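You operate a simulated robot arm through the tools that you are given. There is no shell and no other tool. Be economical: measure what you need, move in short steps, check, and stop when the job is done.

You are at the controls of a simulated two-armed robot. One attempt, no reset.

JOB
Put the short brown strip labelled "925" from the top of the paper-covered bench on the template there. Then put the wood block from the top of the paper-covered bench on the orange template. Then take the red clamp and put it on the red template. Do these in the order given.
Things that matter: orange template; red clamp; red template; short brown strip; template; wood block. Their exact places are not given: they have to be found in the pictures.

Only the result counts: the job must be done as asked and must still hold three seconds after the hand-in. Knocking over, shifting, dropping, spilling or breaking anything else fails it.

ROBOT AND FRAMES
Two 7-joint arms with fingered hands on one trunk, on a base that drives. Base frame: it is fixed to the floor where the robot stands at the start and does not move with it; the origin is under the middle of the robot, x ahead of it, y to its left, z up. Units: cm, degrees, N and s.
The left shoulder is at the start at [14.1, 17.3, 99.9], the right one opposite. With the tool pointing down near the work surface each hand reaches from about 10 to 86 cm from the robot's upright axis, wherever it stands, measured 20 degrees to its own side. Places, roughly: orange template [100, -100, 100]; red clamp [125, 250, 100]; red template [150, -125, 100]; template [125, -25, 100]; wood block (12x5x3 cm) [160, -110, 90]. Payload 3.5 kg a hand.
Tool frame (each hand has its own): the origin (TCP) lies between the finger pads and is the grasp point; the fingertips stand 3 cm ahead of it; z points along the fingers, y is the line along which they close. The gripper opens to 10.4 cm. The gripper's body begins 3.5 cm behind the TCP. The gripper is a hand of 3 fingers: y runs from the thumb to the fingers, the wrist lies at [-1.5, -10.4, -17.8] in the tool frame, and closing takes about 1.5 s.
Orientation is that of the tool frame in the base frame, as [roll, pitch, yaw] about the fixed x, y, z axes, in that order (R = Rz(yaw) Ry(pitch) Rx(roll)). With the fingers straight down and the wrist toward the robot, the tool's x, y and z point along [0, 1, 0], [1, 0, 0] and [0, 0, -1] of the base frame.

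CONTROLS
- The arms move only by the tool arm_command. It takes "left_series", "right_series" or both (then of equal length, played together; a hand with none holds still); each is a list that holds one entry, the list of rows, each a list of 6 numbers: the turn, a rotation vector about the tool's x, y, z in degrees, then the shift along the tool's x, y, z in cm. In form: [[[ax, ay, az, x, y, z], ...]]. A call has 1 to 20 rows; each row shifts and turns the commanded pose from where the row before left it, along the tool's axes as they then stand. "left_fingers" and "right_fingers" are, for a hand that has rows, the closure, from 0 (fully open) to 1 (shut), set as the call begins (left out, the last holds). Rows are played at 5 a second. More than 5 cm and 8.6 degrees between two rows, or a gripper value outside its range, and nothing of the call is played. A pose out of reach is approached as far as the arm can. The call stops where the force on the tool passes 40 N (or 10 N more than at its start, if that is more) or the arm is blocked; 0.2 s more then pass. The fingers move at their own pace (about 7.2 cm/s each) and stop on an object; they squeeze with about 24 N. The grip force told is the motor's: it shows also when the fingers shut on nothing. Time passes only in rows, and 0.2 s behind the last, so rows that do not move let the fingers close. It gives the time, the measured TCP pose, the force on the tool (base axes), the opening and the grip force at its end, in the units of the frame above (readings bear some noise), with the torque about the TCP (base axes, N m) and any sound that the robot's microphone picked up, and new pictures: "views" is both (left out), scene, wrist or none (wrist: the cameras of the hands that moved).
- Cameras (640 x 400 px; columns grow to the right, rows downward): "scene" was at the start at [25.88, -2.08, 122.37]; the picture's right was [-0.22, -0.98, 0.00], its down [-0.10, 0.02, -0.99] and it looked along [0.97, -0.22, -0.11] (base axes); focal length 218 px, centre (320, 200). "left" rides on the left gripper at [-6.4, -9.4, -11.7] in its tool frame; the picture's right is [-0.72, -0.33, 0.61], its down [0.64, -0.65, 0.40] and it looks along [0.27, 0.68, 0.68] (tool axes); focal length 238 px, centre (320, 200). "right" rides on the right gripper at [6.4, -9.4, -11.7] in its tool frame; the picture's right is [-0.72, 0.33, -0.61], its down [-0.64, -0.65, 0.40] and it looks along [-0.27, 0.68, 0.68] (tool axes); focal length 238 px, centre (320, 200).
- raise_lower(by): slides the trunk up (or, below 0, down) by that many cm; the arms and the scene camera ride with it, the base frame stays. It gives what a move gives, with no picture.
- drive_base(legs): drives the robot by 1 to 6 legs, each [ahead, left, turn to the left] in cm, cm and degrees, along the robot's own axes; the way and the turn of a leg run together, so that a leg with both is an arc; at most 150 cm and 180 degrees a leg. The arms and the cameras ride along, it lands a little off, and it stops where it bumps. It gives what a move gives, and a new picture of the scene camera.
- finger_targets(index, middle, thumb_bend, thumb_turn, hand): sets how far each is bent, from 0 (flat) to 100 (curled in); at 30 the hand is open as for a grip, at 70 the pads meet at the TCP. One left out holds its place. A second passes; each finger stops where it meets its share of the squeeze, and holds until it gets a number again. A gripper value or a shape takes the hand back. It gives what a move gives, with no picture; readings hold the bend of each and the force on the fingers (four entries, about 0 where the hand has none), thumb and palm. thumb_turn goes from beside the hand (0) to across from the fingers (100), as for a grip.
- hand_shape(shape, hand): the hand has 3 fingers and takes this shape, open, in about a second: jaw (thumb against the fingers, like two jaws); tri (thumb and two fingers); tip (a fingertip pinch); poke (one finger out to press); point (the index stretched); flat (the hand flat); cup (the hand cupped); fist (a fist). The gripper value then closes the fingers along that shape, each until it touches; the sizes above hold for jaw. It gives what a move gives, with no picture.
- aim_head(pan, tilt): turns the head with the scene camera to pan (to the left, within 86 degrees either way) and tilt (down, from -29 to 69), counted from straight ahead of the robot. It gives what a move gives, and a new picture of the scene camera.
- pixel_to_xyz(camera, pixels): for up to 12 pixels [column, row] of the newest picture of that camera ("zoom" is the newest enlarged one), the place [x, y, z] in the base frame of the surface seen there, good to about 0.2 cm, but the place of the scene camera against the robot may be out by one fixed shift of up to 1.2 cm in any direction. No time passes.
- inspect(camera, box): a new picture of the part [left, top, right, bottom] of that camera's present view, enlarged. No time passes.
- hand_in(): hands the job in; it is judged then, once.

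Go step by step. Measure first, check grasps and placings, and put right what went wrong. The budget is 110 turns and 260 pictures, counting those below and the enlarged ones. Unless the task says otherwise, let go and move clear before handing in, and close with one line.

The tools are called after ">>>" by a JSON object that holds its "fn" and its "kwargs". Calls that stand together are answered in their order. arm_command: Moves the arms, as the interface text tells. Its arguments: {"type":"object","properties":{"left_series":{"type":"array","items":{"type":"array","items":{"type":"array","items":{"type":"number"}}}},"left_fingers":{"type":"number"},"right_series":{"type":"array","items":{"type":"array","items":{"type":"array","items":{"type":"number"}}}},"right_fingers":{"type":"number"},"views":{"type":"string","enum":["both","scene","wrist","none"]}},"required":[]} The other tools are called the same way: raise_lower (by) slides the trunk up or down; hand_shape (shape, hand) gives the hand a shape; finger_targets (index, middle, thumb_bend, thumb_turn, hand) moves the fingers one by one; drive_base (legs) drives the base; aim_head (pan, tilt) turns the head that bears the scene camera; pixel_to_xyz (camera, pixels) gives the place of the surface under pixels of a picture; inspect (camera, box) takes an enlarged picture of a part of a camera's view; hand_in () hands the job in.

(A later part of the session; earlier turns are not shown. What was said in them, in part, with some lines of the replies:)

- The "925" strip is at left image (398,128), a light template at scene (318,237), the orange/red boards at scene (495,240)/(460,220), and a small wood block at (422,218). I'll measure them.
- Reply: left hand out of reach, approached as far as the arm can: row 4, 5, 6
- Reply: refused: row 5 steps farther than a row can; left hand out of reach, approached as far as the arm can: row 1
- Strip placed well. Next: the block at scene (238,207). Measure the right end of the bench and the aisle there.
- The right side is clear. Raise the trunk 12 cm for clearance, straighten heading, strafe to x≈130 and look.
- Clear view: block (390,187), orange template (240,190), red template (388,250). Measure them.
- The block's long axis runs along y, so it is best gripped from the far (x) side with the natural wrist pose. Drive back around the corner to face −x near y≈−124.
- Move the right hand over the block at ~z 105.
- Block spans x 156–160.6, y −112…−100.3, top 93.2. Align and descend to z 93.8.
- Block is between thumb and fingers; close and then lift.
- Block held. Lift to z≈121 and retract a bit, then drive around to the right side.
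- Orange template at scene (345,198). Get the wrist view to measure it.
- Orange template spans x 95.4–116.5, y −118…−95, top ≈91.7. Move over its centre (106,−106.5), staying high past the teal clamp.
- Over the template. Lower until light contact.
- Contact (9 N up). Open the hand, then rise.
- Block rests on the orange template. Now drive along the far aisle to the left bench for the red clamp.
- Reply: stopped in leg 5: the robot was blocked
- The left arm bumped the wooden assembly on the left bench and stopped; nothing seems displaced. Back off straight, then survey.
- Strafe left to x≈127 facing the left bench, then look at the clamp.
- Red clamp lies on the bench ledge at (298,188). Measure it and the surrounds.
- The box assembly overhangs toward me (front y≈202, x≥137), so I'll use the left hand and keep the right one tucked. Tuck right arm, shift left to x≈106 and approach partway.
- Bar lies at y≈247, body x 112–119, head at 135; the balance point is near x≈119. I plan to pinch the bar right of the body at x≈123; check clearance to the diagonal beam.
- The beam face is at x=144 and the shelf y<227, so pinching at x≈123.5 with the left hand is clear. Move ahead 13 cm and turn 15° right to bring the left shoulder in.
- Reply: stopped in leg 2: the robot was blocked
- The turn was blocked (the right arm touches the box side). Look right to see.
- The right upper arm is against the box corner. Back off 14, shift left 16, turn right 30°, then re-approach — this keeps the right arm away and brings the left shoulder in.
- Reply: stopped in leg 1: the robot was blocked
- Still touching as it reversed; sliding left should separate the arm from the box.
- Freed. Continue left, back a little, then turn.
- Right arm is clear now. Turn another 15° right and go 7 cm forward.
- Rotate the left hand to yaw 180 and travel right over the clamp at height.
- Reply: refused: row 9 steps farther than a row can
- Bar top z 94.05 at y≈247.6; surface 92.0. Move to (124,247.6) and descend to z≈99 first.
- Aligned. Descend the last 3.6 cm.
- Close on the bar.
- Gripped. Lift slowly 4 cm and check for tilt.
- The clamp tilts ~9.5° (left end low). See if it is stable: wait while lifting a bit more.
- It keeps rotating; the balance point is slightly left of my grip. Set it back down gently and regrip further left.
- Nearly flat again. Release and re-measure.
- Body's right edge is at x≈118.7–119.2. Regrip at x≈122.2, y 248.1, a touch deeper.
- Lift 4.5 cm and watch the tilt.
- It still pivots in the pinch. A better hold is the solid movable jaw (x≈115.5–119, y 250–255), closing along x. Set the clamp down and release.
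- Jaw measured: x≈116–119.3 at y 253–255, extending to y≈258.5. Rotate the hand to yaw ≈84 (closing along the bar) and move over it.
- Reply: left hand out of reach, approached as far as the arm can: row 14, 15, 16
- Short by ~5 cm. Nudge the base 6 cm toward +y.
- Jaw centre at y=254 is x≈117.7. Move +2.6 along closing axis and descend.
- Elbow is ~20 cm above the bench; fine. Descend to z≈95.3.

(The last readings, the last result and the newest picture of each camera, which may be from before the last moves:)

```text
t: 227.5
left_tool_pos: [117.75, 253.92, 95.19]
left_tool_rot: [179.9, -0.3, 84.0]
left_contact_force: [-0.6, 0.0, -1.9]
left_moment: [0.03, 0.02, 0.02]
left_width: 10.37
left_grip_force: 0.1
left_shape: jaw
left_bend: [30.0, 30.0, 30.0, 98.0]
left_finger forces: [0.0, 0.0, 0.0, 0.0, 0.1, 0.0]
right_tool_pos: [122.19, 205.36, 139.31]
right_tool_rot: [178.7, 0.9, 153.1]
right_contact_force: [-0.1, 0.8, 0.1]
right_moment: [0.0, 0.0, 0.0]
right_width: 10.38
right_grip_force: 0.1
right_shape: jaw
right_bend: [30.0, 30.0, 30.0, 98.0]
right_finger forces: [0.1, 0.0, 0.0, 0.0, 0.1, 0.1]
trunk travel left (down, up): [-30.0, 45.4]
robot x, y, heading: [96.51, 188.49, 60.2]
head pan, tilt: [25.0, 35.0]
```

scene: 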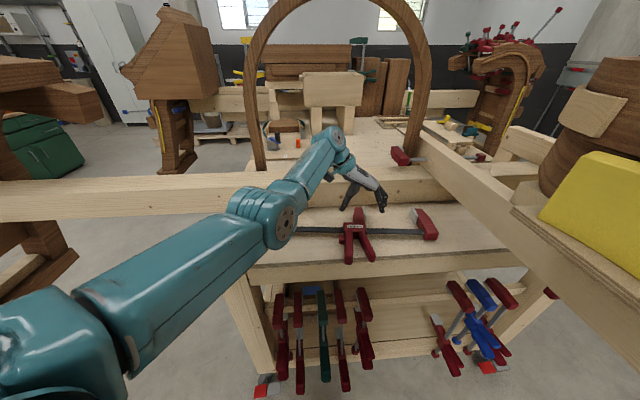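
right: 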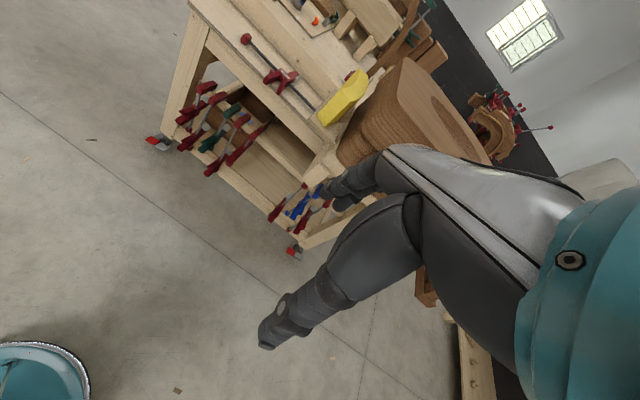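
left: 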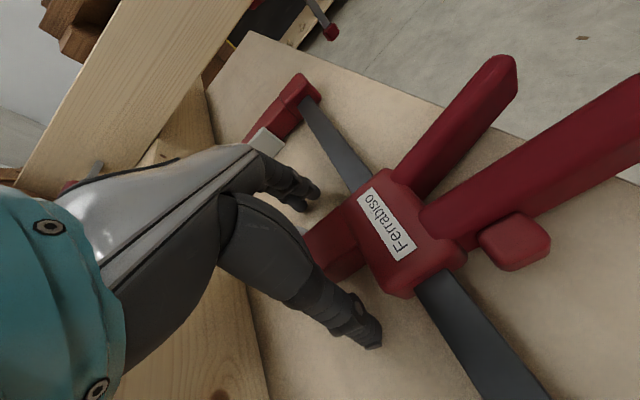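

Shift 0.5 cm toward the body and close.

>>> {"fn": "arm_command", "kwargs": {"left_series": [[[0, 0, 0, -0.5, 0, 0.1], [0, 0, 0, 0, 0, 0], [0, 0, 0, 0, 0, 0], [0, 0, 0, 0, 0, 0], [0, 0, 0, 0, 0, 0], [0, 0, 0, 0, 0, 0], [0, 0, 0, 0, 0, 0], [0, 0, 0, 0, 0, 0], [0, 0, 0, 0, 0, 0], [0, 0, 0, 0, 0, 0]]], "left_fingers": 1, "views": "none"}}

>>> {"fn": "arm_command", "kwargs": {"left_series": [[[0, 0, 0, 0, 0, -1], [0, 0, 0, 0, 0, -1.5], [0, 0, 0, 0, 0, -2], [0, 0, 0, 0, 0, 0], [0, 0, 0, 0, 0, 0], [0, 0, 0, 0, 0, 0], [0, 0, 0, 0, 0, 0], [0, 0, 0, 0, 0, 0]]]}}

```text
t: 229.7
left_tool_pos: [117.65, 253.37, 95.17]
left_tool_rot: [179.9, -0.5, 84.0]
left_contact_force: [-2.8, 3.7, 8.3]
left_moment: [-0.06, -0.15, 0.14]
left_width: 2.86
left_grip_force: 23.9
left_shape: jaw
left_bend: [61.0, 49.0, 72.0, 100.0]
left_finger forces: [30.7, 1.3, 0.1, 0.1, 26.3, 0.0]
right_tool_pos: [121.96, 205.27, 139.42]
right_tool_rot: [178.5, 1.0, 153.3]
right_contact_force: [-0.2, 0.5, 0.2]
right_moment: [0.0, 0.0, 0.02]
right_width: 10.38
right_grip_force: 0.1
right_shape: jaw
right_bend: [30.0, 30.0, 30.0, 98.0]
right_finger forces: [0.1, 0.0, 0.0, 0.0, 0.0, 0.1]
trunk travel left (down, up): [-30.0, 45.4]
robot x, y, heading: [97.27, 188.77, 60.1]
head pan, tilt: [25.0, 35.0]
```

```text
t: 231.5
left_tool_pos: [117.7, 253.43, 99.66]
left_tool_rot: [180.0, -0.4, 83.9]
left_contact_force: [-0.4, -0.1, -5.8]
left_moment: [0.15, 0.11, -0.01]
left_width: 2.8
left_grip_force: 23.7
left_shape: jaw
left_bend: [61.0, 47.0, 73.0, 100.0]
left_finger forces: [19.4, 5.0, 0.0, 0.0, 23.8, 0.0]
right_tool_pos: [122.24, 205.19, 139.35]
right_tool_rot: [178.7, 0.9, 153.1]
right_contact_force: [-0.2, 0.2, 0.9]
right_moment: [0.0, -0.01, 0.0]
right_width: 10.37
right_grip_force: 0.1
right_shape: jaw
right_bend: [30.0, 30.0, 30.0, 98.0]
right_finger forces: [0.0, 0.1, 0.0, 0.1, 0.0, 0.1]
trunk travel left (down, up): [-30.0, 45.4]
robot x, y, heading: [96.65, 189.08, 60.3]
head pan, tilt: [25.0, 35.0]
```

scene: 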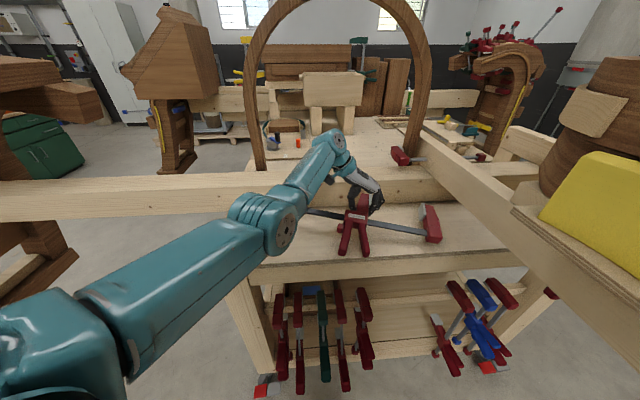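
left: 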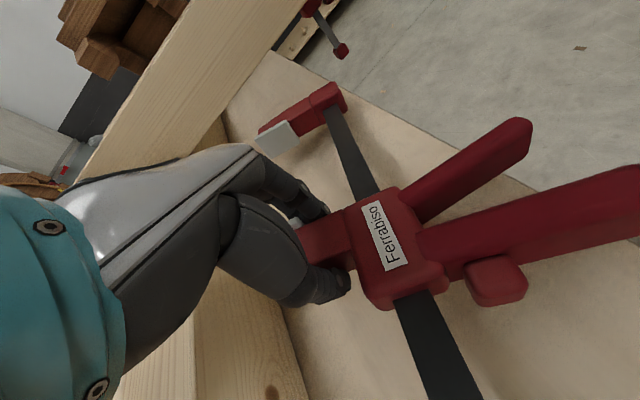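

>>> {"fn": "pixel_to_xyz", "kwargs": {"camera": "left", "pixels": [[350, 150], [330, 100], [440, 370], [400, 260], [375, 210], [515, 135], [620, 190]]}}

>>> {"fn": "arm_command", "kwargs": {"left_series": [[[0, 0, 0, 0, 0, -1.5], [0, 0, 0, 0, 0, -1.5], [0, 0, 0, 0, 0, 0], [0, 0, 0, 0, 0, 0], [0, 0, 0, 0, 0, 0], [0, 0, 0, 0, 0, 0], [0, 0, 0, 0, 0, 0], [0, 0, 0, 0, 0, 0], [0, 0, 0, 0, 0, 0], [0, 0, 0, 0, 0, 0]]], "views": "wrist"}}

>>> {"fn": "pixel_to_xyz", "kwargs": {"camera": "left", "pixels": [[350, 150], [330, 100], [440, 370], [400, 260], [375, 210], [515, 135], [620, 190]]}}

```text
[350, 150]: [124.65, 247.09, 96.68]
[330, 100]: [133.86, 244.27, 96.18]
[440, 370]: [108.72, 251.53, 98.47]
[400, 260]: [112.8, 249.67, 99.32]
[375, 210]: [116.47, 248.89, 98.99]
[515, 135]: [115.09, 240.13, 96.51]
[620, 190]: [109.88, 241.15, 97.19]
```

```text
t: 233.7
left_tool_pos: [117.68, 253.47, 102.57]
left_tool_rot: [180.0, -0.3, 84.1]
left_contact_force: [-0.1, 0.0, -4.6]
left_moment: [0.2, 0.17, 0.0]
left_width: 2.8
left_grip_force: 24.3
left_shape: jaw
left_bend: [61.0, 47.0, 73.0, 100.0]
left_finger forces: [19.4, 5.0, 0.0, 0.0, 23.9, 0.1]
right_tool_pos: [122.22, 205.36, 139.41]
right_tool_rot: [178.8, 0.9, 153.2]
right_contact_force: [0.1, 0.6, -0.7]
right_moment: [-0.01, 0.01, 0.02]
right_width: 10.38
right_grip_force: 0.0
right_shape: jaw
right_bend: [30.0, 30.0, 30.0, 98.0]
right_finger forces: [0.1, 0.1, 0.0, 0.0, 0.1, 0.1]
trunk travel left (down, up): [-30.0, 45.4]
robot x, y, heading: [96.6, 188.37, 60.6]
head pan, tilt: [25.0, 35.0]
```

left: 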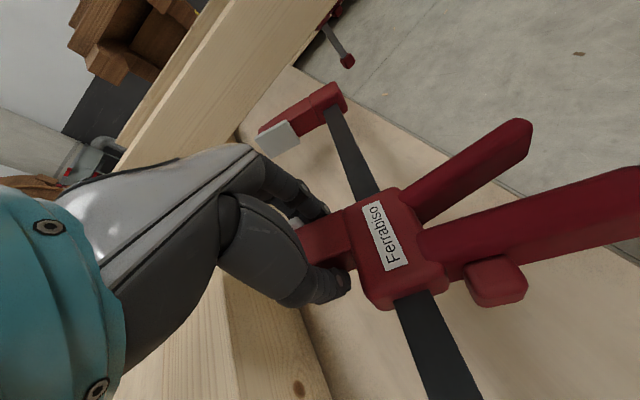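

```text
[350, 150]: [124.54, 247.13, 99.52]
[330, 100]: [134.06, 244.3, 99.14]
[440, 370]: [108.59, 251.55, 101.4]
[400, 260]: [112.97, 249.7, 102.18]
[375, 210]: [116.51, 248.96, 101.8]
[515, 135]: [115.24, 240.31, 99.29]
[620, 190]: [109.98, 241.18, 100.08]
```

The hold is stable now (no motion relative to the hand). Lift to z≈120, shift the clamp left away from the shelf, then back away.

>>> {"fn": "arm_command", "kwargs": {"left_series": [[[0, 0, 0, 0, 0, -3], [0, 0, 0, 0, 0, -4], [0, 0, 0, 0, 0, -4], [0, 0, 0, 0, 0, -4], [0, 0, 0, 0, -2, -3], [0, 0, 0, 0, -4, 0], [0, 0, 0, 0, -4, 0], [0, 0, 0, 0, -4, 0], [0, 0, 0, 0, -3, 0], [0, 0, 0, 0, 0, 0]]]}}

```text
t: 235.9
left_tool_pos: [100.32, 254.48, 120.3]
left_tool_rot: [180.0, -0.2, 83.9]
left_contact_force: [0.0, 0.1, -5.9]
left_moment: [0.18, 0.12, 0.0]
left_width: 2.78
left_grip_force: 24.1
left_shape: jaw
left_bend: [61.0, 47.0, 73.0, 100.0]
left_finger forces: [19.4, 5.2, 0.0, 0.0, 24.1, 0.0]
left hand out of reach, approached as far as the arm can: row 4
right_tool_pos: [122.24, 205.35, 139.32]
right_tool_rot: [178.7, 0.8, 153.2]
right_contact_force: [-0.5, 0.0, -0.3]
right_moment: [0.02, 0.04, 0.0]
right_width: 10.36
right_grip_force: 0.0
right_shape: jaw
right_bend: [30.0, 30.0, 30.0, 98.0]
right_finger forces: [0.1, 0.0, 0.0, 0.0, 0.0, 0.0]
trunk travel left (down, up): [-30.0, 45.4]
robot x, y, heading: [96.83, 188.33, 60.1]
head pan, tilt: [25.0, 35.0]
```

scene: 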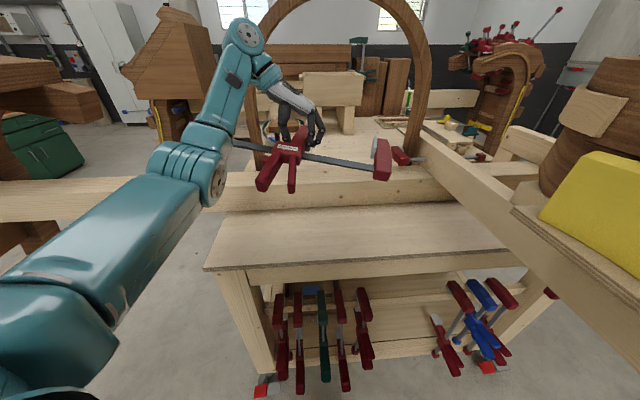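
left: 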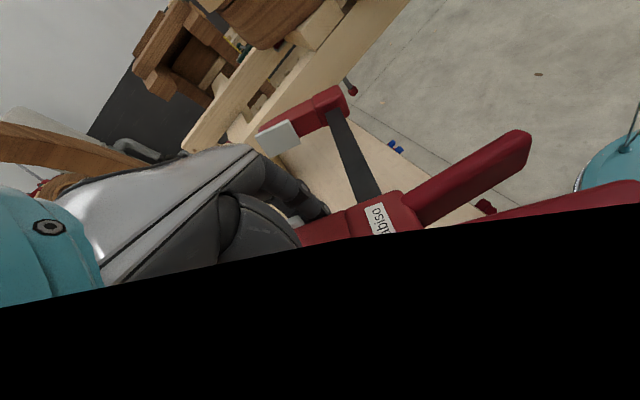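

Back away along −y, then turn to heading 0 and move along the corridor.

>>> {"fn": "drive_base", "kwargs": {"legs": [[-62, -36, 0], [0, 0, -60], [118, 0, 0]]}}

```text
t: 248.1
left_tool_pos: [277.17, 145.67, 120.2]
left_tool_rot: [-180.0, -0.3, 23.1]
left_contact_force: [0.0, -0.2, -5.9]
left_moment: [0.24, -0.12, 0.0]
left_width: 2.79
left_grip_force: 24.2
left_shape: jaw
left_bend: [61.0, 47.0, 73.0, 100.0]
left_finger forces: [19.3, 5.1, 0.0, 0.0, 24.0, 0.0]
right_tool_pos: [244.7, 102.6, 139.34]
right_tool_rot: [178.7, 0.9, 92.3]
right_contact_force: [0.1, -0.4, -0.6]
right_moment: [-0.01, 0.0, -0.01]
right_width: 10.38
right_grip_force: 0.1
right_shape: jaw
right_bend: [30.0, 30.0, 30.0, 98.0]
right_finger forces: [0.0, 0.1, 0.0, 0.1, 0.1, 0.1]
trunk travel left (down, up): [-30.0, 45.4]
robot x, y, heading: [217.78, 116.79, -0.5]
head pan, tilt: [25.0, 35.0]
```

scene: 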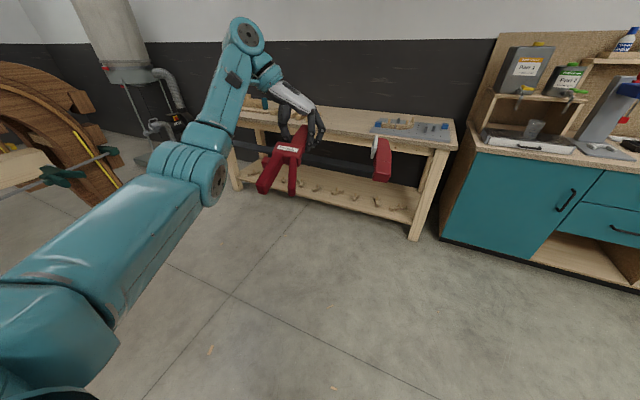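

Clamp still held identically. Turn right to face −x and strafe down the aisle to y≈−120.

>>> {"fn": "drive_base", "kwargs": {"legs": [[0, 0, -90], [0, 0, -89.5], [0, 120, 0], [0, 117, 0]]}}

>>> {"fn": "aim_head", "kwargs": {"pan": 0, "tilt": 40}}

```text
t: 267.2
left_tool_pos: [157.2, -147.33, 120.26]
left_tool_rot: [-179.9, -0.3, -156.6]
left_contact_force: [0.5, -0.6, -5.9]
left_moment: [-0.18, 0.12, 0.03]
left_width: 2.79
left_grip_force: 23.4
left_shape: jaw
left_bend: [61.0, 47.0, 73.0, 100.0]
left_finger forces: [20.5, 4.9, 0.1, 0.1, 23.7, 0.0]
right_tool_pos: [189.4, -104.21, 139.45]
right_tool_rot: [178.6, 1.0, -87.5]
right_contact_force: [-0.1, -0.3, 1.1]
right_moment: [-0.02, 0.02, -0.02]
right_width: 10.37
right_grip_force: 0.0
right_shape: jaw
right_bend: [30.0, 30.0, 30.0, 98.0]
right_finger forces: [0.0, 0.0, 0.1, 0.0, 0.1, 0.1]
trunk travel left (down, up): [-30.0, 45.4]
robot x, y, heading: [216.33, -118.18, 179.7]
head pan, tilt: [25.0, 35.0]
```

scene: 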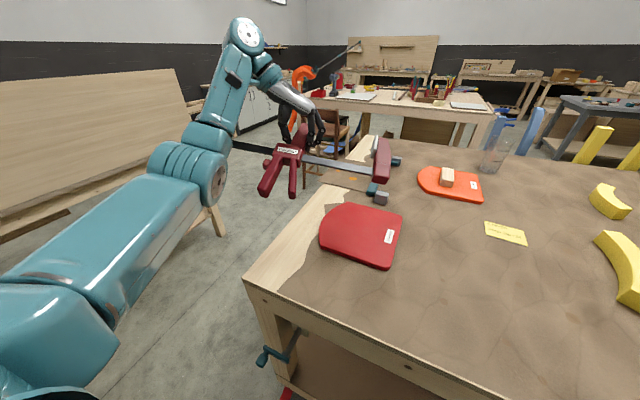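

```text
t: 268.1
left_tool_pos: [157.23, -147.4, 120.29]
left_tool_rot: [-180.0, -0.3, -156.7]
left_contact_force: [0.1, 0.1, -4.4]
left_moment: [-0.22, 0.08, -0.01]
left_width: 2.81
left_grip_force: 24.0
left_shape: jaw
left_bend: [61.0, 47.0, 73.0, 100.0]
left_finger forces: [20.6, 4.9, 0.0, 0.0, 23.7, 0.1]
right_tool_pos: [189.32, -104.25, 139.39]
right_tool_rot: [178.7, 0.9, -87.6]
right_contact_force: [-0.3, 0.9, 0.5]
right_moment: [0.0, 0.0, 0.0]
right_width: 10.39
right_grip_force: 0.0
right_shape: jaw
right_bend: [30.0, 30.0, 30.0, 98.0]
right_finger forces: [0.1, 0.0, 0.1, 0.0, 0.0, 0.0]
trunk travel left (down, up): [-30.0, 45.4]
robot x, y, heading: [216.28, -118.13, 179.9]
head pan, tilt: [0.0, 40.0]
```

scene: 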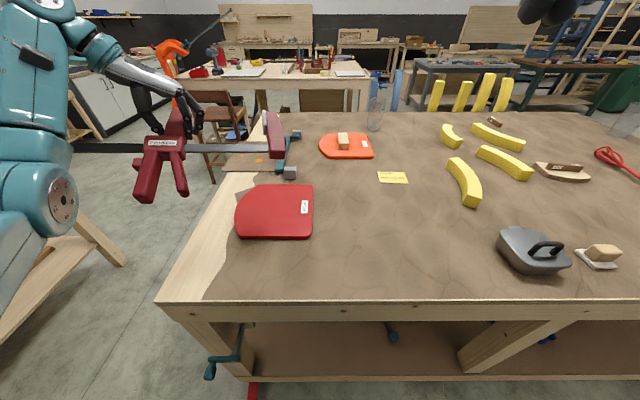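

Clamp held steady at the red template. Measure the red template's corners.

>>> {"fn": "pixel_to_xyz", "kwargs": {"camera": "scene", "pixels": [[308, 188], [310, 236], [260, 188], [245, 237], [238, 210], [280, 212], [292, 172], [280, 162], [275, 140], [160, 150], [185, 303], [215, 260]]}}

>>> {"fn": "arm_command", "kwargs": {"left_series": [[[0, 0, 6.5, 0, 0, 0], [0, 0, 6.5, 0, 0, 0], [0, 0, 0, 0, 0, 0]]], "views": "wrist"}}

```text
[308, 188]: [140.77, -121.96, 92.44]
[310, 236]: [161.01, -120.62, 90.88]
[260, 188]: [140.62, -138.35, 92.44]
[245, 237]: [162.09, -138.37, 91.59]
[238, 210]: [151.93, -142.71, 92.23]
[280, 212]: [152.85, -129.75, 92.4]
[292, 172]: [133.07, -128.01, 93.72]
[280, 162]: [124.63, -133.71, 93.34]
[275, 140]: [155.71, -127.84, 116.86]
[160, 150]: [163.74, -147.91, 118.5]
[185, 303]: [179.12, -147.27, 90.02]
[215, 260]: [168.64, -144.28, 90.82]
```

```text
t: 268.9
left_tool_pos: [157.14, -147.37, 120.34]
left_tool_rot: [-180.0, -0.3, -169.9]
left_contact_force: [0.0, 0.0, -4.8]
left_moment: [-0.17, 0.13, -0.02]
left_width: 2.78
left_grip_force: 24.2
left_shape: jaw
left_bend: [61.0, 47.0, 73.0, 100.0]
left_finger forces: [20.9, 4.6, 0.0, 0.1, 23.8, 0.1]
right_tool_pos: [189.18, -104.09, 139.45]
right_tool_rot: [178.8, 0.9, -87.6]
right_contact_force: [-0.6, -0.2, 0.1]
right_moment: [-0.02, 0.03, 0.03]
right_width: 10.38
right_grip_force: 0.1
right_shape: jaw
right_bend: [30.0, 30.0, 30.0, 98.0]
right_finger forces: [0.1, 0.0, 0.1, 0.0, 0.0, 0.0]
trunk travel left (down, up): [-30.0, 45.4]
robot x, y, heading: [216.48, -118.28, 180.0]
head pan, tilt: [0.0, 40.0]
```

left: 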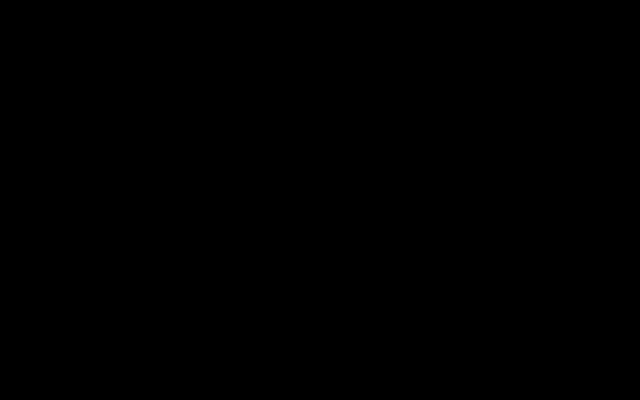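

Template spans x 140–162.5, y −143…−121. I'll approach 8 cm, move the hand to about (149,−139), and level the clamp (about −15° about tool y, −6° about tool x).

>>> {"fn": "drive_base", "kwargs": {"legs": [[8, 0, 0]]}}

>>> {"fn": "arm_command", "kwargs": {"left_series": [[[0, 0, 0, -0.5, 2.8, 0], [0, 0, 0, -0.5, 2.8, 0], [0, 0, 0, -0.5, 2.8, 0], [0, -7.5, 0, 0, 0, 0], [0, -7.5, 0, 0, 0, 0], [-6, 0, 0, 0, 0, 0], [0, 0, 0, 0, 0, 0]]], "views": "none"}}

>>> {"fn": "aim_head", "kwargs": {"pan": 15, "tilt": 35}}

```text
t: 270.0
left_tool_pos: [149.0, -147.38, 120.18]
left_tool_rot: [-179.9, -0.2, -169.7]
left_contact_force: [-0.2, -0.1, -4.9]
left_moment: [-0.16, 0.13, 0.05]
left_width: 2.79
left_grip_force: 24.1
left_shape: jaw
left_bend: [61.0, 47.0, 73.0, 100.0]
left_finger forces: [21.1, 4.7, 0.0, 0.0, 23.8, 0.0]
right_tool_pos: [181.18, -104.08, 139.39]
right_tool_rot: [178.7, 1.0, -87.4]
right_contact_force: [-0.6, -0.3, -0.5]
right_moment: [-0.03, -0.02, 0.01]
right_width: 10.37
right_grip_force: 0.1
right_shape: jaw
right_bend: [30.0, 30.0, 30.0, 98.0]
right_finger forces: [0.0, 0.1, 0.0, 0.0, 0.0, 0.1]
trunk travel left (down, up): [-30.0, 45.4]
robot x, y, heading: [208.15, -117.8, 179.6]
head pan, tilt: [0.0, 40.0]
```

scene: 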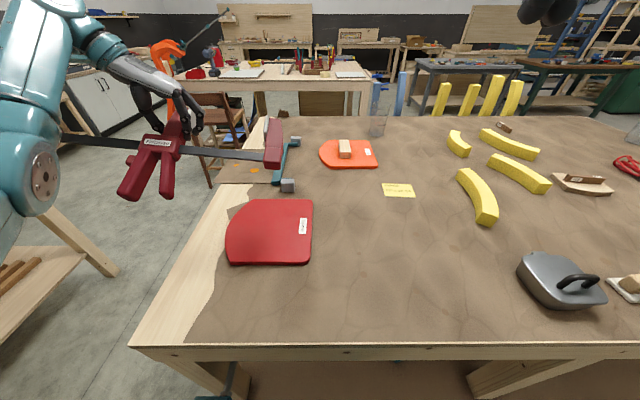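

```text
t: 271.6
left_tool_pos: [150.25, -138.76, 119.9]
left_tool_rot: [174.2, 14.7, -169.7]
left_contact_force: [0.4, 0.8, -5.9]
left_moment: [-0.25, 0.15, 0.04]
left_width: 2.79
left_grip_force: 24.0
left_shape: jaw
left_bend: [61.0, 47.0, 73.0, 100.0]
left_finger forces: [19.5, 5.2, 0.0, 0.0, 24.6, 0.0]
left hand out of reach, approached as far as the arm can: row 5
right_tool_pos: [181.28, -103.9, 139.36]
right_tool_rot: [178.5, 0.9, -87.4]
right_contact_force: [-0.2, -0.1, -0.7]
right_moment: [-0.01, 0.02, -0.03]
right_width: 10.4
right_grip_force: 0.1
right_shape: jaw
right_bend: [30.0, 30.0, 30.0, 98.0]
right_finger forces: [0.1, 0.0, 0.0, 0.0, 0.0, 0.0]
trunk travel left (down, up): [-30.0, 45.4]
robot x, y, heading: [208.57, -118.35, 179.6]
head pan, tilt: [0.0, 40.0]
```

```text
t: 272.3
left_tool_pos: [150.36, -138.83, 119.89]
left_tool_rot: [174.2, 14.8, -169.7]
left_contact_force: [-0.2, 0.2, -5.0]
left_moment: [-0.21, 0.18, 0.01]
left_width: 2.8
left_grip_force: 24.0
left_shape: jaw
left_bend: [61.0, 47.0, 73.0, 100.0]
left_finger forces: [19.4, 5.2, 0.1, 0.0, 24.6, 0.0]
right_tool_pos: [181.27, -104.14, 139.41]
right_tool_rot: [178.6, 0.8, -87.5]
right_contact_force: [-0.1, -0.4, -0.2]
right_moment: [0.0, -0.01, -0.02]
right_width: 10.36
right_grip_force: 0.0
right_shape: jaw
right_bend: [30.0, 30.0, 30.0, 98.0]
right_finger forces: [0.0, 0.0, 0.1, 0.0, 0.1, 0.0]
trunk travel left (down, up): [-30.0, 45.4]
robot x, y, heading: [208.39, -118.34, 179.5]
head pan, tilt: [15.0, 35.0]
```

scene: 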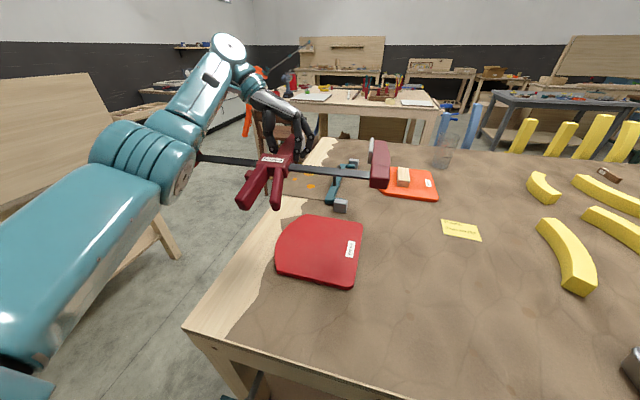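

Check the clamp's level by measuring points on it: bar, head and handles.

>>> {"fn": "inspect", "kwargs": {"camera": "scene", "box": [180, 110, 420, 260]}}

>>> {"fn": "pixel_to_xyz", "kwargs": {"camera": "zoom", "pixels": [[80, 130], [150, 140], [340, 160], [440, 170], [520, 180], [230, 130], [170, 230], [260, 220], [540, 110], [255, 160]]}}

```text
2.67 times, centred on (300, 185) of scene
```

zoom: 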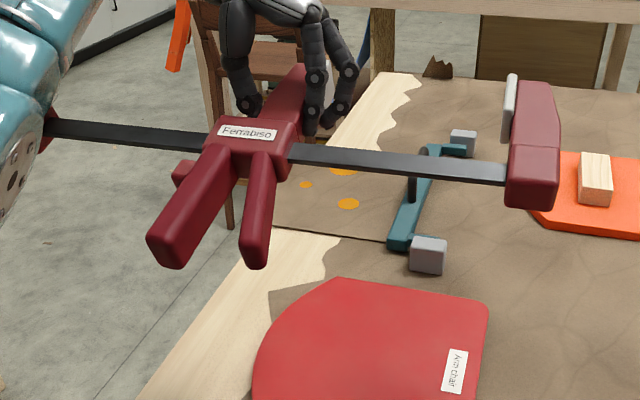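

```text
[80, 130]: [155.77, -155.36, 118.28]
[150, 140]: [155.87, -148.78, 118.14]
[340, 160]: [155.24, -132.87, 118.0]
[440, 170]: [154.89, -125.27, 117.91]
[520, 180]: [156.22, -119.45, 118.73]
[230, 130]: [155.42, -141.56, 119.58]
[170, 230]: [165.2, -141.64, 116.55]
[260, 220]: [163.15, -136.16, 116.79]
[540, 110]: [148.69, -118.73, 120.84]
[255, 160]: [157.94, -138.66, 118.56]
```

Bar is level; handles still droop ~16° (they pivot in the grip and will level on contact). Rotate yaw back 13° for better support over the template, and lower to z≈106 over (148.5,−138.5).

>>> {"fn": "arm_command", "kwargs": {"left_series": [[[-1.65, 0.64, -6.25, 0, 0, 0], [-1.65, 0.64, -6.25, 0, 0, 0], [0, 0, 0, 1.25, -0.09, 3.27], [0, 0, 0, 1.25, -0.09, 3.27], [0, 0, 0, 1.25, -0.09, 3.27], [0, 0, 0, 1.25, -0.09, 3.27], [0, 0, 0, 0, 0, 0]]]}}

>>> {"fn": "inspect", "kwargs": {"camera": "scene", "box": [200, 140, 440, 290]}}

```text
t: 273.9
left_tool_pos: [148.63, -138.59, 105.91]
left_tool_rot: [174.1, 14.7, -156.7]
left_contact_force: [0.2, -0.6, -5.5]
left_moment: [-0.19, 0.16, -0.02]
left_width: 2.81
left_grip_force: 24.4
left_shape: jaw
left_bend: [61.0, 47.0, 73.0, 100.0]
left_finger forces: [19.9, 5.2, 0.0, 0.0, 24.8, 0.0]
right_tool_pos: [181.2, -104.15, 139.38]
right_tool_rot: [178.6, 0.9, -87.4]
right_contact_force: [0.3, 0.2, 0.5]
right_moment: [0.01, 0.01, 0.02]
right_width: 10.38
right_grip_force: 0.1
right_shape: jaw
right_bend: [30.0, 30.0, 30.0, 98.0]
right_finger forces: [0.1, 0.0, 0.0, 0.0, 0.1, 0.1]
trunk travel left (down, up): [-30.0, 45.4]
robot x, y, heading: [208.51, -118.1, 180.0]
head pan, tilt: [15.0, 35.0]
```

scene: 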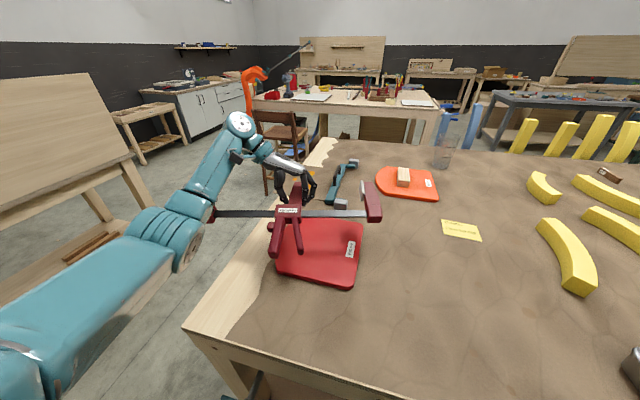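
left: 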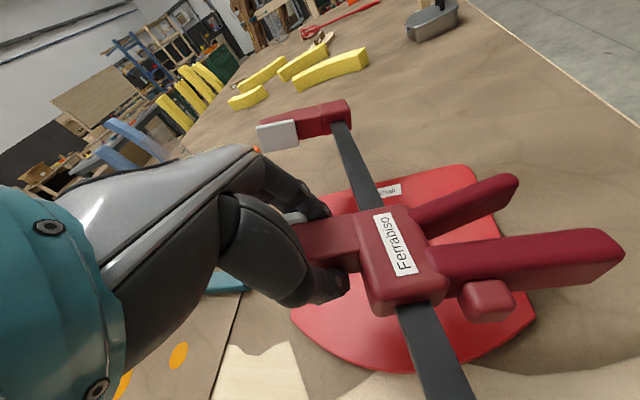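

```text
2.67 times, centred on (320, 215) of scene
```

zoom: 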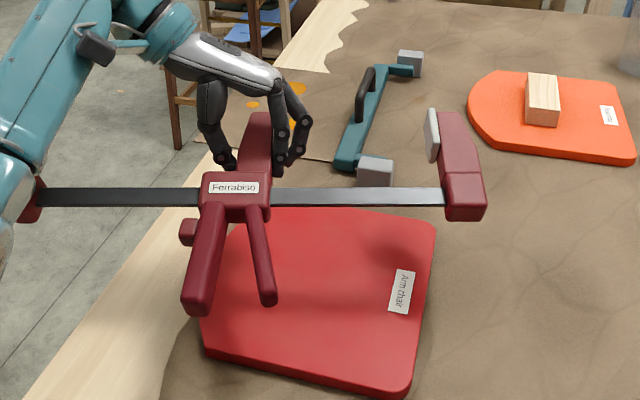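

Measure clamp points and the template from the wrist camera to refine the placing.

>>> {"fn": "pixel_to_xyz", "kwargs": {"camera": "left", "pixels": [[340, 105], [325, 140], [395, 240], [365, 185], [440, 370], [510, 190], [610, 250], [330, 250], [470, 175], [530, 320], [420, 360], [300, 320]]}}

>>> {"fn": "pixel_to_xyz", "kwargs": {"camera": "zoom", "pixels": [[465, 150], [465, 185], [480, 210], [230, 185], [200, 300], [268, 295], [255, 130], [430, 130], [420, 225], [395, 380], [215, 345], [240, 230]]}}

```text
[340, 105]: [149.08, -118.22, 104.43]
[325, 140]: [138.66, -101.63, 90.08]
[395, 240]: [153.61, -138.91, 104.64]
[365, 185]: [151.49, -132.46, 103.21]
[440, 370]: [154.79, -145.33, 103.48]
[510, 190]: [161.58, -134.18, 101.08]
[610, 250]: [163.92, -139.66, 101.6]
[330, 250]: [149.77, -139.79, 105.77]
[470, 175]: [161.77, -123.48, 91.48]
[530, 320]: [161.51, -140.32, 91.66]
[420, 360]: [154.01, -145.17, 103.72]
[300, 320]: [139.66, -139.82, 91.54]
```

```text
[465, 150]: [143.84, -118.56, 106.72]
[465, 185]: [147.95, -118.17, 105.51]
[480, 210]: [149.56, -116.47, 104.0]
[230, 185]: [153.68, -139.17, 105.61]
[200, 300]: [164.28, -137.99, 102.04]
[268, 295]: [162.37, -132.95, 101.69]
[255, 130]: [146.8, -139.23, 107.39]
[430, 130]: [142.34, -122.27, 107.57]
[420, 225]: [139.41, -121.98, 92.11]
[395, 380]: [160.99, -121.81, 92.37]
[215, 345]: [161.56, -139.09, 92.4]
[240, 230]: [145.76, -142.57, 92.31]
```

Shift by (−2,−2.5) so head and body are both over the template, and lower toward handle contact.

>>> {"fn": "arm_command", "kwargs": {"left_series": [[[0, 0, 0, 1.87, -0.92, 1.5], [0, 0, 0, 1.87, -0.91, 1.5], [0, 0, 0, 0.25, -0.1, 0.96], [0, 0, 0, 0.25, -0.1, 0.96], [0, 0, 0, 0, 0, 0]]]}}

>>> {"fn": "inspect", "kwargs": {"camera": "scene", "box": [200, 140, 440, 290]}}

```text
t: 275.1
left_tool_pos: [146.62, -141.11, 99.96]
left_tool_rot: [174.2, 14.6, -156.7]
left_contact_force: [0.4, -0.1, -4.9]
left_moment: [-0.22, 0.12, 0.01]
left_width: 2.8
left_grip_force: 23.9
left_shape: jaw
left_bend: [61.0, 46.0, 73.0, 100.0]
left_finger forces: [19.7, 5.1, 0.0, 0.0, 25.0, 0.0]
right_tool_pos: [181.22, -104.07, 139.35]
right_tool_rot: [178.6, 0.9, -87.4]
right_contact_force: [-0.5, -0.2, 0.1]
right_moment: [-0.01, 0.03, 0.0]
right_width: 10.38
right_grip_force: 0.1
right_shape: jaw
right_bend: [30.0, 30.0, 30.0, 98.0]
right_finger forces: [0.0, 0.1, 0.1, 0.0, 0.0, 0.1]
trunk travel left (down, up): [-30.0, 45.4]
robot x, y, heading: [208.43, -118.21, 179.6]
head pan, tilt: [15.0, 35.0]
```

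scene: 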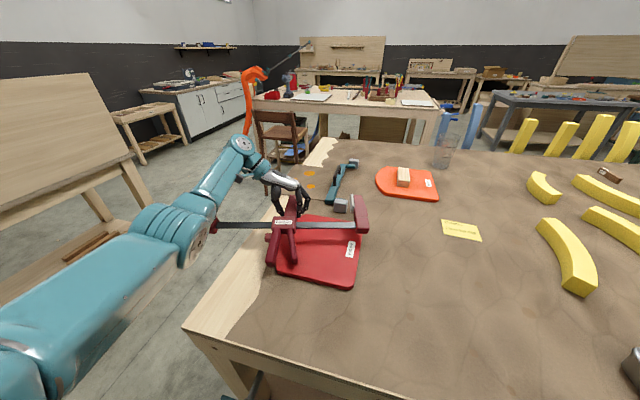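
left: 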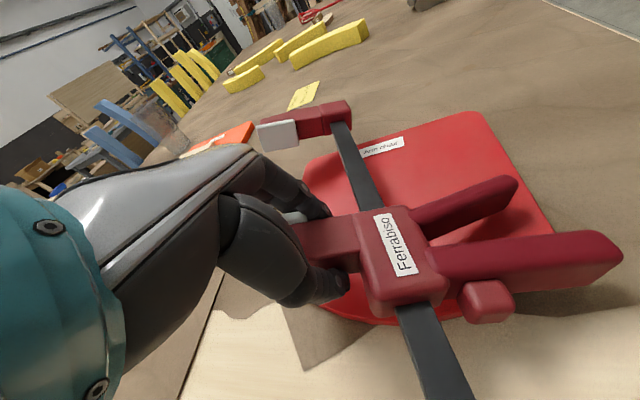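

```text
2.67 times, centred on (320, 215) of scene
```

zoom: 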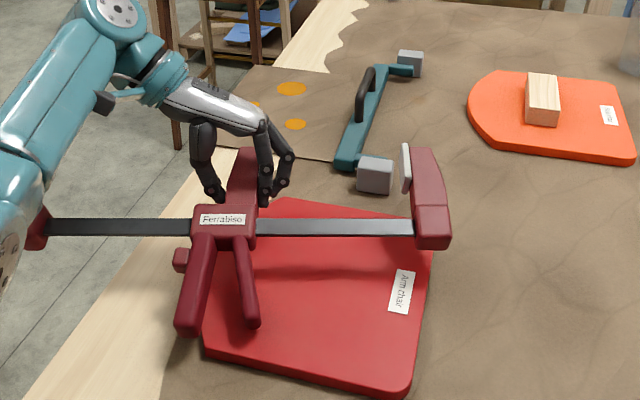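

Shift +1 cm in y (keeps body well on and head's inner edge on the template), then lower in small steps watching force.

>>> {"fn": "arm_command", "kwargs": {"left_series": [[[0, 0, 0, -0.38, 0.9, 0.19], [0, 0, 0, 0.25, -0.1, 0.96], [0, 0, 0, 0.25, -0.1, 0.96], [0, 0, 0, 0, 0, 0]]], "views": "scene"}}

>>> {"fn": "inspect", "kwargs": {"camera": "scene", "box": [200, 140, 440, 290]}}

```text
t: 276.1
left_tool_pos: [146.58, -139.98, 97.92]
left_tool_rot: [174.2, 14.8, -156.8]
left_contact_force: [0.5, 0.3, -4.1]
left_moment: [-0.25, -0.05, 0.0]
left_width: 2.77
left_grip_force: 24.2
left_shape: jaw
left_bend: [61.0, 47.0, 73.0, 100.0]
left_finger forces: [20.2, 4.5, 0.0, 0.0, 24.7, 0.0]
right_tool_pos: [181.26, -104.14, 139.33]
right_tool_rot: [178.6, 0.9, -87.4]
right_contact_force: [-0.2, -0.2, 0.3]
right_moment: [-0.01, -0.01, 0.03]
right_width: 10.37
right_grip_force: 0.1
right_shape: jaw
right_bend: [30.0, 30.0, 30.0, 98.0]
right_finger forces: [0.0, 0.1, 0.0, 0.0, 0.0, 0.1]
trunk travel left (down, up): [-30.0, 45.4]
robot x, y, heading: [207.98, -117.65, 179.6]
head pan, tilt: [15.0, 35.0]
```

scene: 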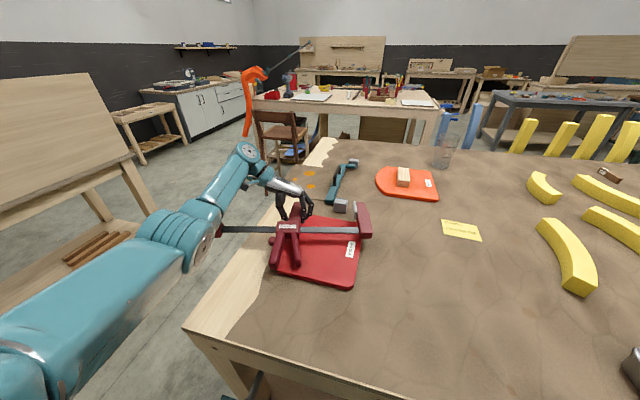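

```text
2.67 times, centred on (320, 215) of scene
```

zoom: 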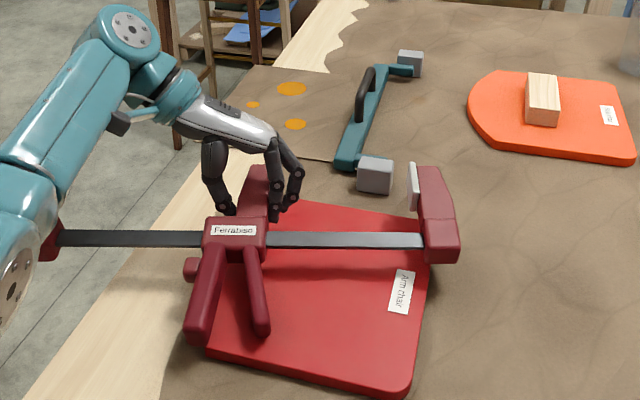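

First contact sensed (moment change). Continue in small steps.

>>> {"fn": "arm_command", "kwargs": {"left_series": [[[0, 0, 0, 0.13, -0.05, 0.48], [0, 0, 0, 0.13, -0.05, 0.48], [0, 0, 0, 0.13, -0.05, 0.48], [0, 0, 0, 0, 0, 0]]], "views": "wrist"}}

>>> {"fn": "inspect", "kwargs": {"camera": "scene", "box": [200, 140, 440, 290]}}

```text
t: 277.1
left_tool_pos: [146.57, -139.97, 96.55]
left_tool_rot: [174.1, 14.7, -156.8]
left_contact_force: [0.3, 0.5, -3.6]
left_moment: [-0.23, -0.11, 0.0]
left_width: 2.73
left_grip_force: 23.9
left_shape: jaw
left_bend: [61.0, 47.0, 73.0, 100.0]
left_finger forces: [20.2, 4.2, 0.0, 0.0, 24.6, 0.0]
right_tool_pos: [181.13, -104.03, 139.5]
right_tool_rot: [178.6, 0.9, -87.5]
right_contact_force: [0.1, 1.3, 0.4]
right_moment: [-0.03, -0.02, 0.0]
right_width: 10.36
right_grip_force: 0.1
right_shape: jaw
right_bend: [30.0, 30.0, 30.0, 98.0]
right_finger forces: [0.1, 0.1, 0.0, 0.1, 0.0, 0.0]
trunk travel left (down, up): [-30.0, 45.4]
robot x, y, heading: [208.55, -118.49, 179.8]
head pan, tilt: [15.0, 35.0]
```

left: 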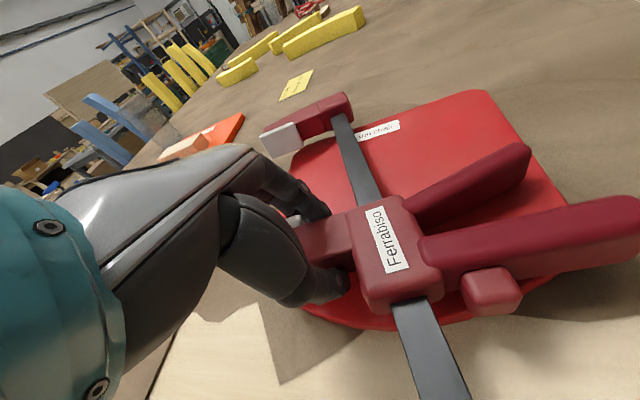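

```text
2.67 times, centred on (320, 215) of scene
```

zoom: 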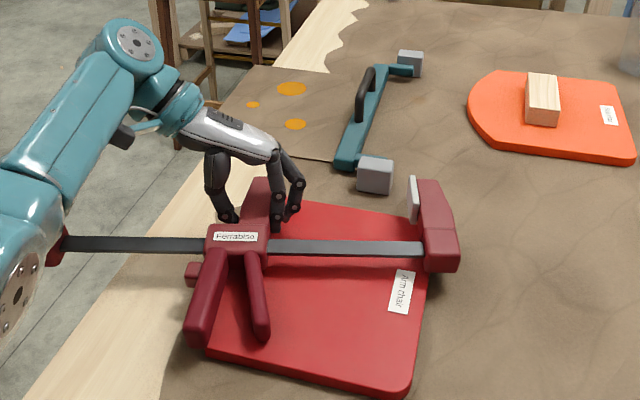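

It's levelling on contact. Lower another ~1 cm.

>>> {"fn": "arm_command", "kwargs": {"left_series": [[[0, 0, 0, 0.1, -0.04, 0.38], [0, 0, 0, 0.1, -0.04, 0.38], [0, 0, 0, 0.08, -0.03, 0.3], [0, 0, 0, 0, 0, 0]]], "views": "wrist"}}

>>> {"fn": "pixel_to_xyz", "kwargs": {"camera": "left", "pixels": [[385, 235], [355, 160], [515, 165], [600, 225], [330, 105], [330, 230], [430, 360], [470, 110]]}}

```text
t: 278.1
left_tool_pos: [146.54, -140.03, 95.47]
left_tool_rot: [174.1, 14.7, -156.7]
left_contact_force: [-1.6, -1.1, -2.3]
left_moment: [-0.22, -0.12, 0.05]
left_width: 2.79
left_grip_force: 23.5
left_shape: jaw
left_bend: [61.0, 47.0, 73.0, 100.0]
left_finger forces: [20.4, 4.2, 0.0, 0.1, 24.7, 0.0]
right_tool_pos: [181.24, -104.11, 139.47]
right_tool_rot: [178.5, 1.0, -87.5]
right_contact_force: [0.0, -0.2, 1.1]
right_moment: [0.02, -0.01, -0.01]
right_width: 10.4
right_grip_force: 0.0
right_shape: jaw
right_bend: [30.0, 30.0, 30.0, 98.0]
right_finger forces: [0.1, 0.1, 0.1, 0.0, 0.1, 0.0]
trunk travel left (down, up): [-30.0, 45.4]
robot x, y, heading: [208.06, -118.2, 179.6]
head pan, tilt: [15.0, 35.0]
```

left: 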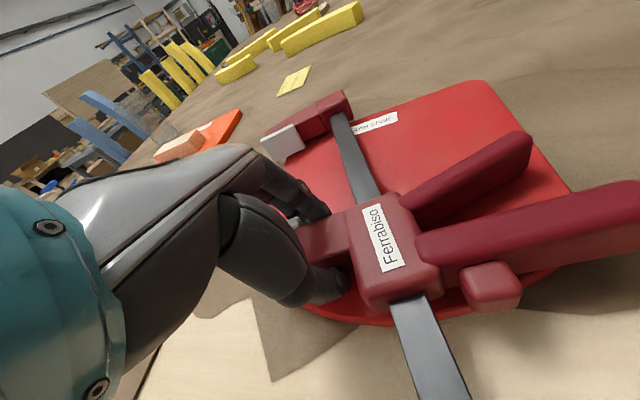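

```text
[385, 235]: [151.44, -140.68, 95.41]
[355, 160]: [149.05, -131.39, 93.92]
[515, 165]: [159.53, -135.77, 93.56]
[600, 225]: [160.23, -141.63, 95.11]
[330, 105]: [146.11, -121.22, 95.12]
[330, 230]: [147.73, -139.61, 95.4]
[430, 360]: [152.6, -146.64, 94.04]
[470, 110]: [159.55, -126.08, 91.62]
```

The clamp is level (label 95.4, bar 94.0, head 95.1) with its underside at the template. Lower 0.2 and release.

>>> {"fn": "arm_command", "kwargs": {"left_series": [[[0, 0, 0, 0.06, -0.02, 0.2], [0, 0, 0, 0, 0, 0], [0, 0, 0, 0, 0, 0]]], "views": "none"}}

>>> {"fn": "arm_command", "kwargs": {"left_series": [[[0, 0, 0, 0, 0, 0], [0, 0, 0, 0, 0, 0], [0, 0, 0, 0, 0, 0], [0, 0, 0, 0, 0, 0], [0, 0, 0, 0, 0, 0], [0, 0, 0, 0, 0, 0], [0, 0, 0, 0, 0, 0], [0, 0, 0, 0, 0, 0]]], "left_fingers": 0, "views": "both"}}

```text
t: 278.9
left_tool_pos: [146.58, -140.1, 95.16]
left_tool_rot: [174.1, 14.7, -156.7]
left_contact_force: [-0.8, 0.4, -3.4]
left_moment: [-0.22, -0.18, 0.02]
left_width: 2.78
left_grip_force: 24.0
left_shape: jaw
left_bend: [61.0, 47.0, 73.0, 100.0]
left_finger forces: [20.5, 4.2, 0.0, 0.0, 24.7, 0.0]
right_tool_pos: [181.23, -104.18, 139.44]
right_tool_rot: [178.5, 0.9, -87.4]
right_contact_force: [0.0, -0.1, -0.5]
right_moment: [-0.03, 0.01, 0.02]
right_width: 10.39
right_grip_force: 0.1
right_shape: jaw
right_bend: [30.0, 30.0, 30.0, 98.0]
right_finger forces: [0.1, 0.0, 0.0, 0.0, 0.1, 0.0]
trunk travel left (down, up): [-30.0, 45.4]
robot x, y, heading: [208.11, -117.77, 179.7]
head pan, tilt: [15.0, 35.0]
```

```text
t: 280.7
left_tool_pos: [146.56, -139.94, 95.29]
left_tool_rot: [174.1, 14.7, -156.7]
left_contact_force: [0.4, -0.2, 0.9]
left_moment: [-0.05, -0.02, 0.0]
left_width: 10.35
left_grip_force: 0.1
left_shape: jaw
left_bend: [30.0, 30.0, 30.0, 98.0]
left_finger forces: [0.1, 0.1, 0.0, 0.1, 0.1, 0.0]
right_tool_pos: [181.23, -104.07, 139.41]
right_tool_rot: [178.6, 0.9, -87.4]
right_contact_force: [0.3, 0.5, 0.3]
right_moment: [-0.02, -0.02, -0.01]
right_width: 10.38
right_grip_force: 0.1
right_shape: jaw
right_bend: [30.0, 30.0, 30.0, 98.0]
right_finger forces: [0.2, 0.1, 0.0, 0.0, 0.1, 0.1]
trunk travel left (down, up): [-30.0, 45.4]
robot x, y, heading: [208.17, -118.35, 179.6]
head pan, tilt: [15.0, 35.0]
```

scene: 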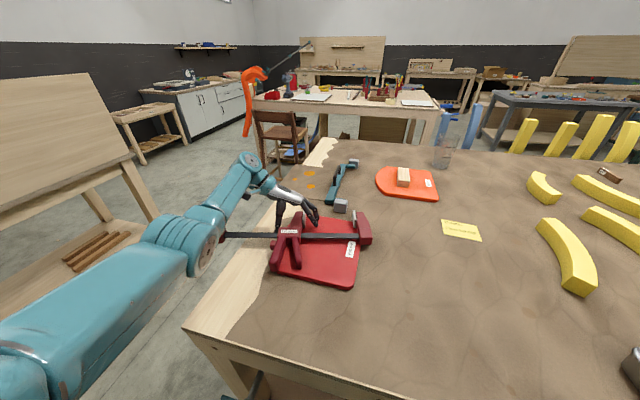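
left: 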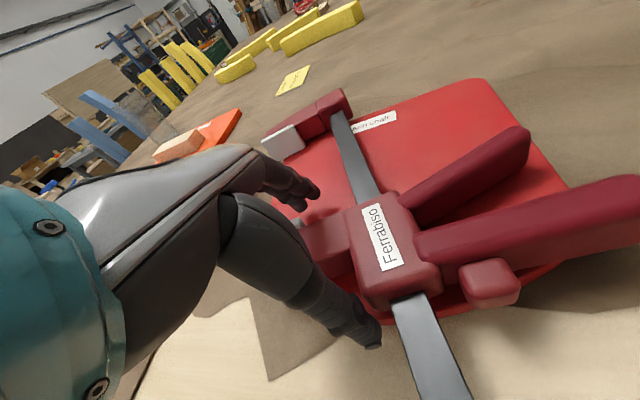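

Clamp lies on the template. Withdraw along the finger axis.

>>> {"fn": "arm_command", "kwargs": {"left_series": [[[0, 0, 0, 0, 0, -1.5], [0, 0, 0, 0, 0, -2.5], [0, 0, 0, 0, 0, -4], [0, 0, 0, 0, 0, -4.5], [0, 0, 0, 0, 0, -4.5], [0, 0, 0, 0, 0, -4.5], [0, 0, 0, 0, 0, 0]]]}}

>>> {"fn": "inspect", "kwargs": {"camera": "scene", "box": [200, 140, 440, 290]}}

```text
t: 282.3
left_tool_pos: [146.85, -144.38, 115.01]
left_tool_rot: [174.1, 14.7, -156.6]
left_contact_force: [0.2, -0.3, 0.7]
left_moment: [-0.02, 0.03, -0.02]
left_width: 10.36
left_grip_force: 0.1
left_shape: jaw
left_bend: [30.0, 30.0, 30.0, 98.0]
left_finger forces: [0.0, 0.0, 0.1, 0.1, 0.0, 0.0]
left hand out of reach, approached as far as the arm can: row 4, 5, 6
right_tool_pos: [181.24, -104.06, 139.31]
right_tool_rot: [178.7, 0.9, -87.5]
right_contact_force: [0.3, -0.3, 0.0]
right_moment: [-0.02, 0.0, 0.02]
right_width: 10.37
right_grip_force: 0.0
right_shape: jaw
right_bend: [30.0, 30.0, 30.0, 98.0]
right_finger forces: [0.0, 0.1, 0.0, 0.0, 0.1, 0.1]
trunk travel left (down, up): [-30.0, 45.4]
robot x, y, heading: [208.38, -117.81, 179.9]
head pan, tilt: [15.0, 35.0]
```

scene: 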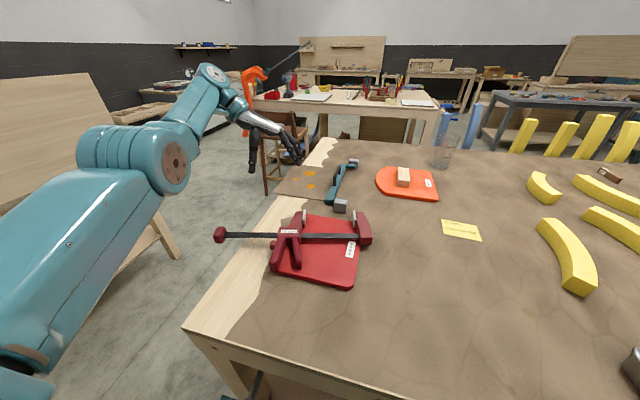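
left: 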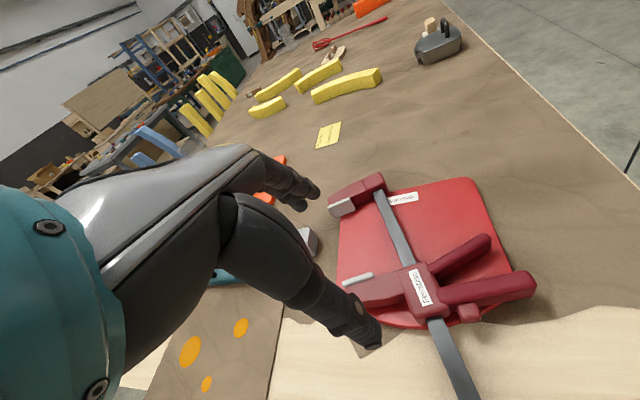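

```text
2.67 times, centred on (320, 215) of scene
```

zoom: 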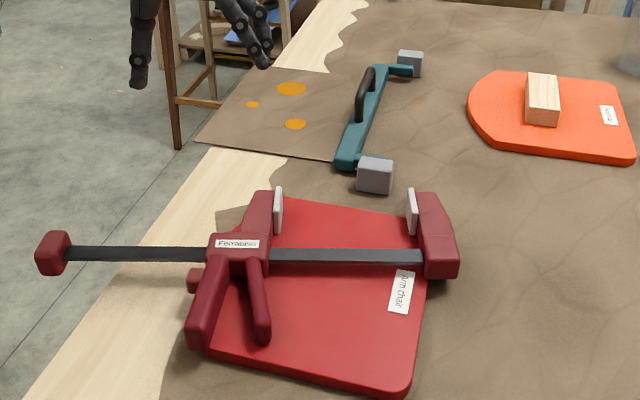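

Clamp lies flat on the red template; block on the orange one. Verify the strip once more before handing in.

>>> {"fn": "aim_head", "kwargs": {"pan": -35, "tilt": 30}}

>>> {"fn": "inspect", "kwargs": {"camera": "scene", "box": [220, 120, 480, 280]}}

```text
t: 283.5
left_tool_pos: [146.81, -144.39, 114.98]
left_tool_rot: [174.1, 14.7, -156.6]
left_contact_force: [0.3, -0.3, -0.7]
left_moment: [-0.03, 0.0, -0.05]
left_width: 10.35
left_grip_force: 0.0
left_shape: jaw
left_bend: [30.0, 30.0, 30.0, 98.0]
left_finger forces: [0.0, 0.0, 0.1, 0.0, 0.1, 0.1]
right_tool_pos: [181.29, -104.2, 139.34]
right_tool_rot: [178.6, 0.9, -87.5]
right_contact_force: [0.0, -0.5, -0.5]
right_moment: [-0.01, 0.0, 0.04]
right_width: 10.39
right_grip_force: 0.0
right_shape: jaw
right_bend: [30.0, 30.0, 30.0, 98.0]
right_finger forces: [0.0, 0.0, 0.0, 0.0, 0.0, 0.0]
trunk travel left (down, up): [-30.0, 45.4]
robot x, y, heading: [208.37, -117.77, 179.8]
head pan, tilt: [-35.0, 30.0]
```

scene: 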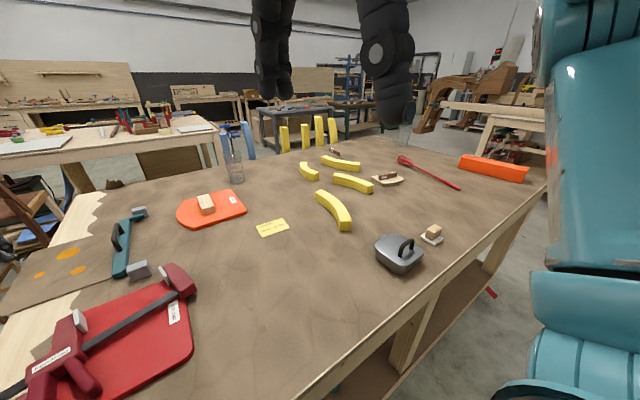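

```text
2.46 times, centred on (350, 200) of scene
```

zoom: 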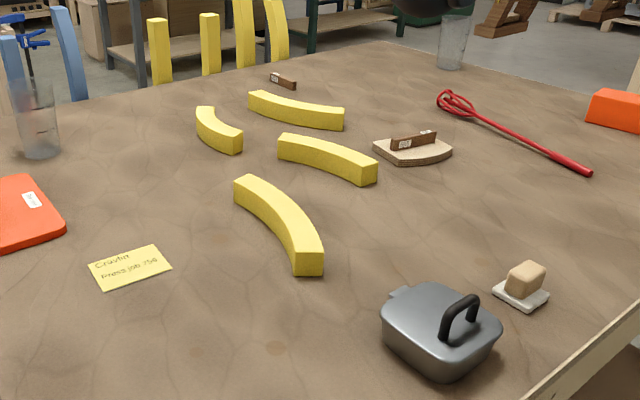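

All three items rest on their templates (strip at zoom 413,140; block at 205,203; clamp at 100,340), and the hands are clear. Handing in.

>>> {"fn": "hand_in", "kwargs": {}}

```text
The job is handed in.
```

The job is handed in: the "925" strip is on its template, the wood block is on the orange template, and the red clamp is on the red template, placed in that order. The arms bumped the wooden assembly on the left bench twice while I went for the clamp. I saw nothing move, but I can't rule out a slight shift.
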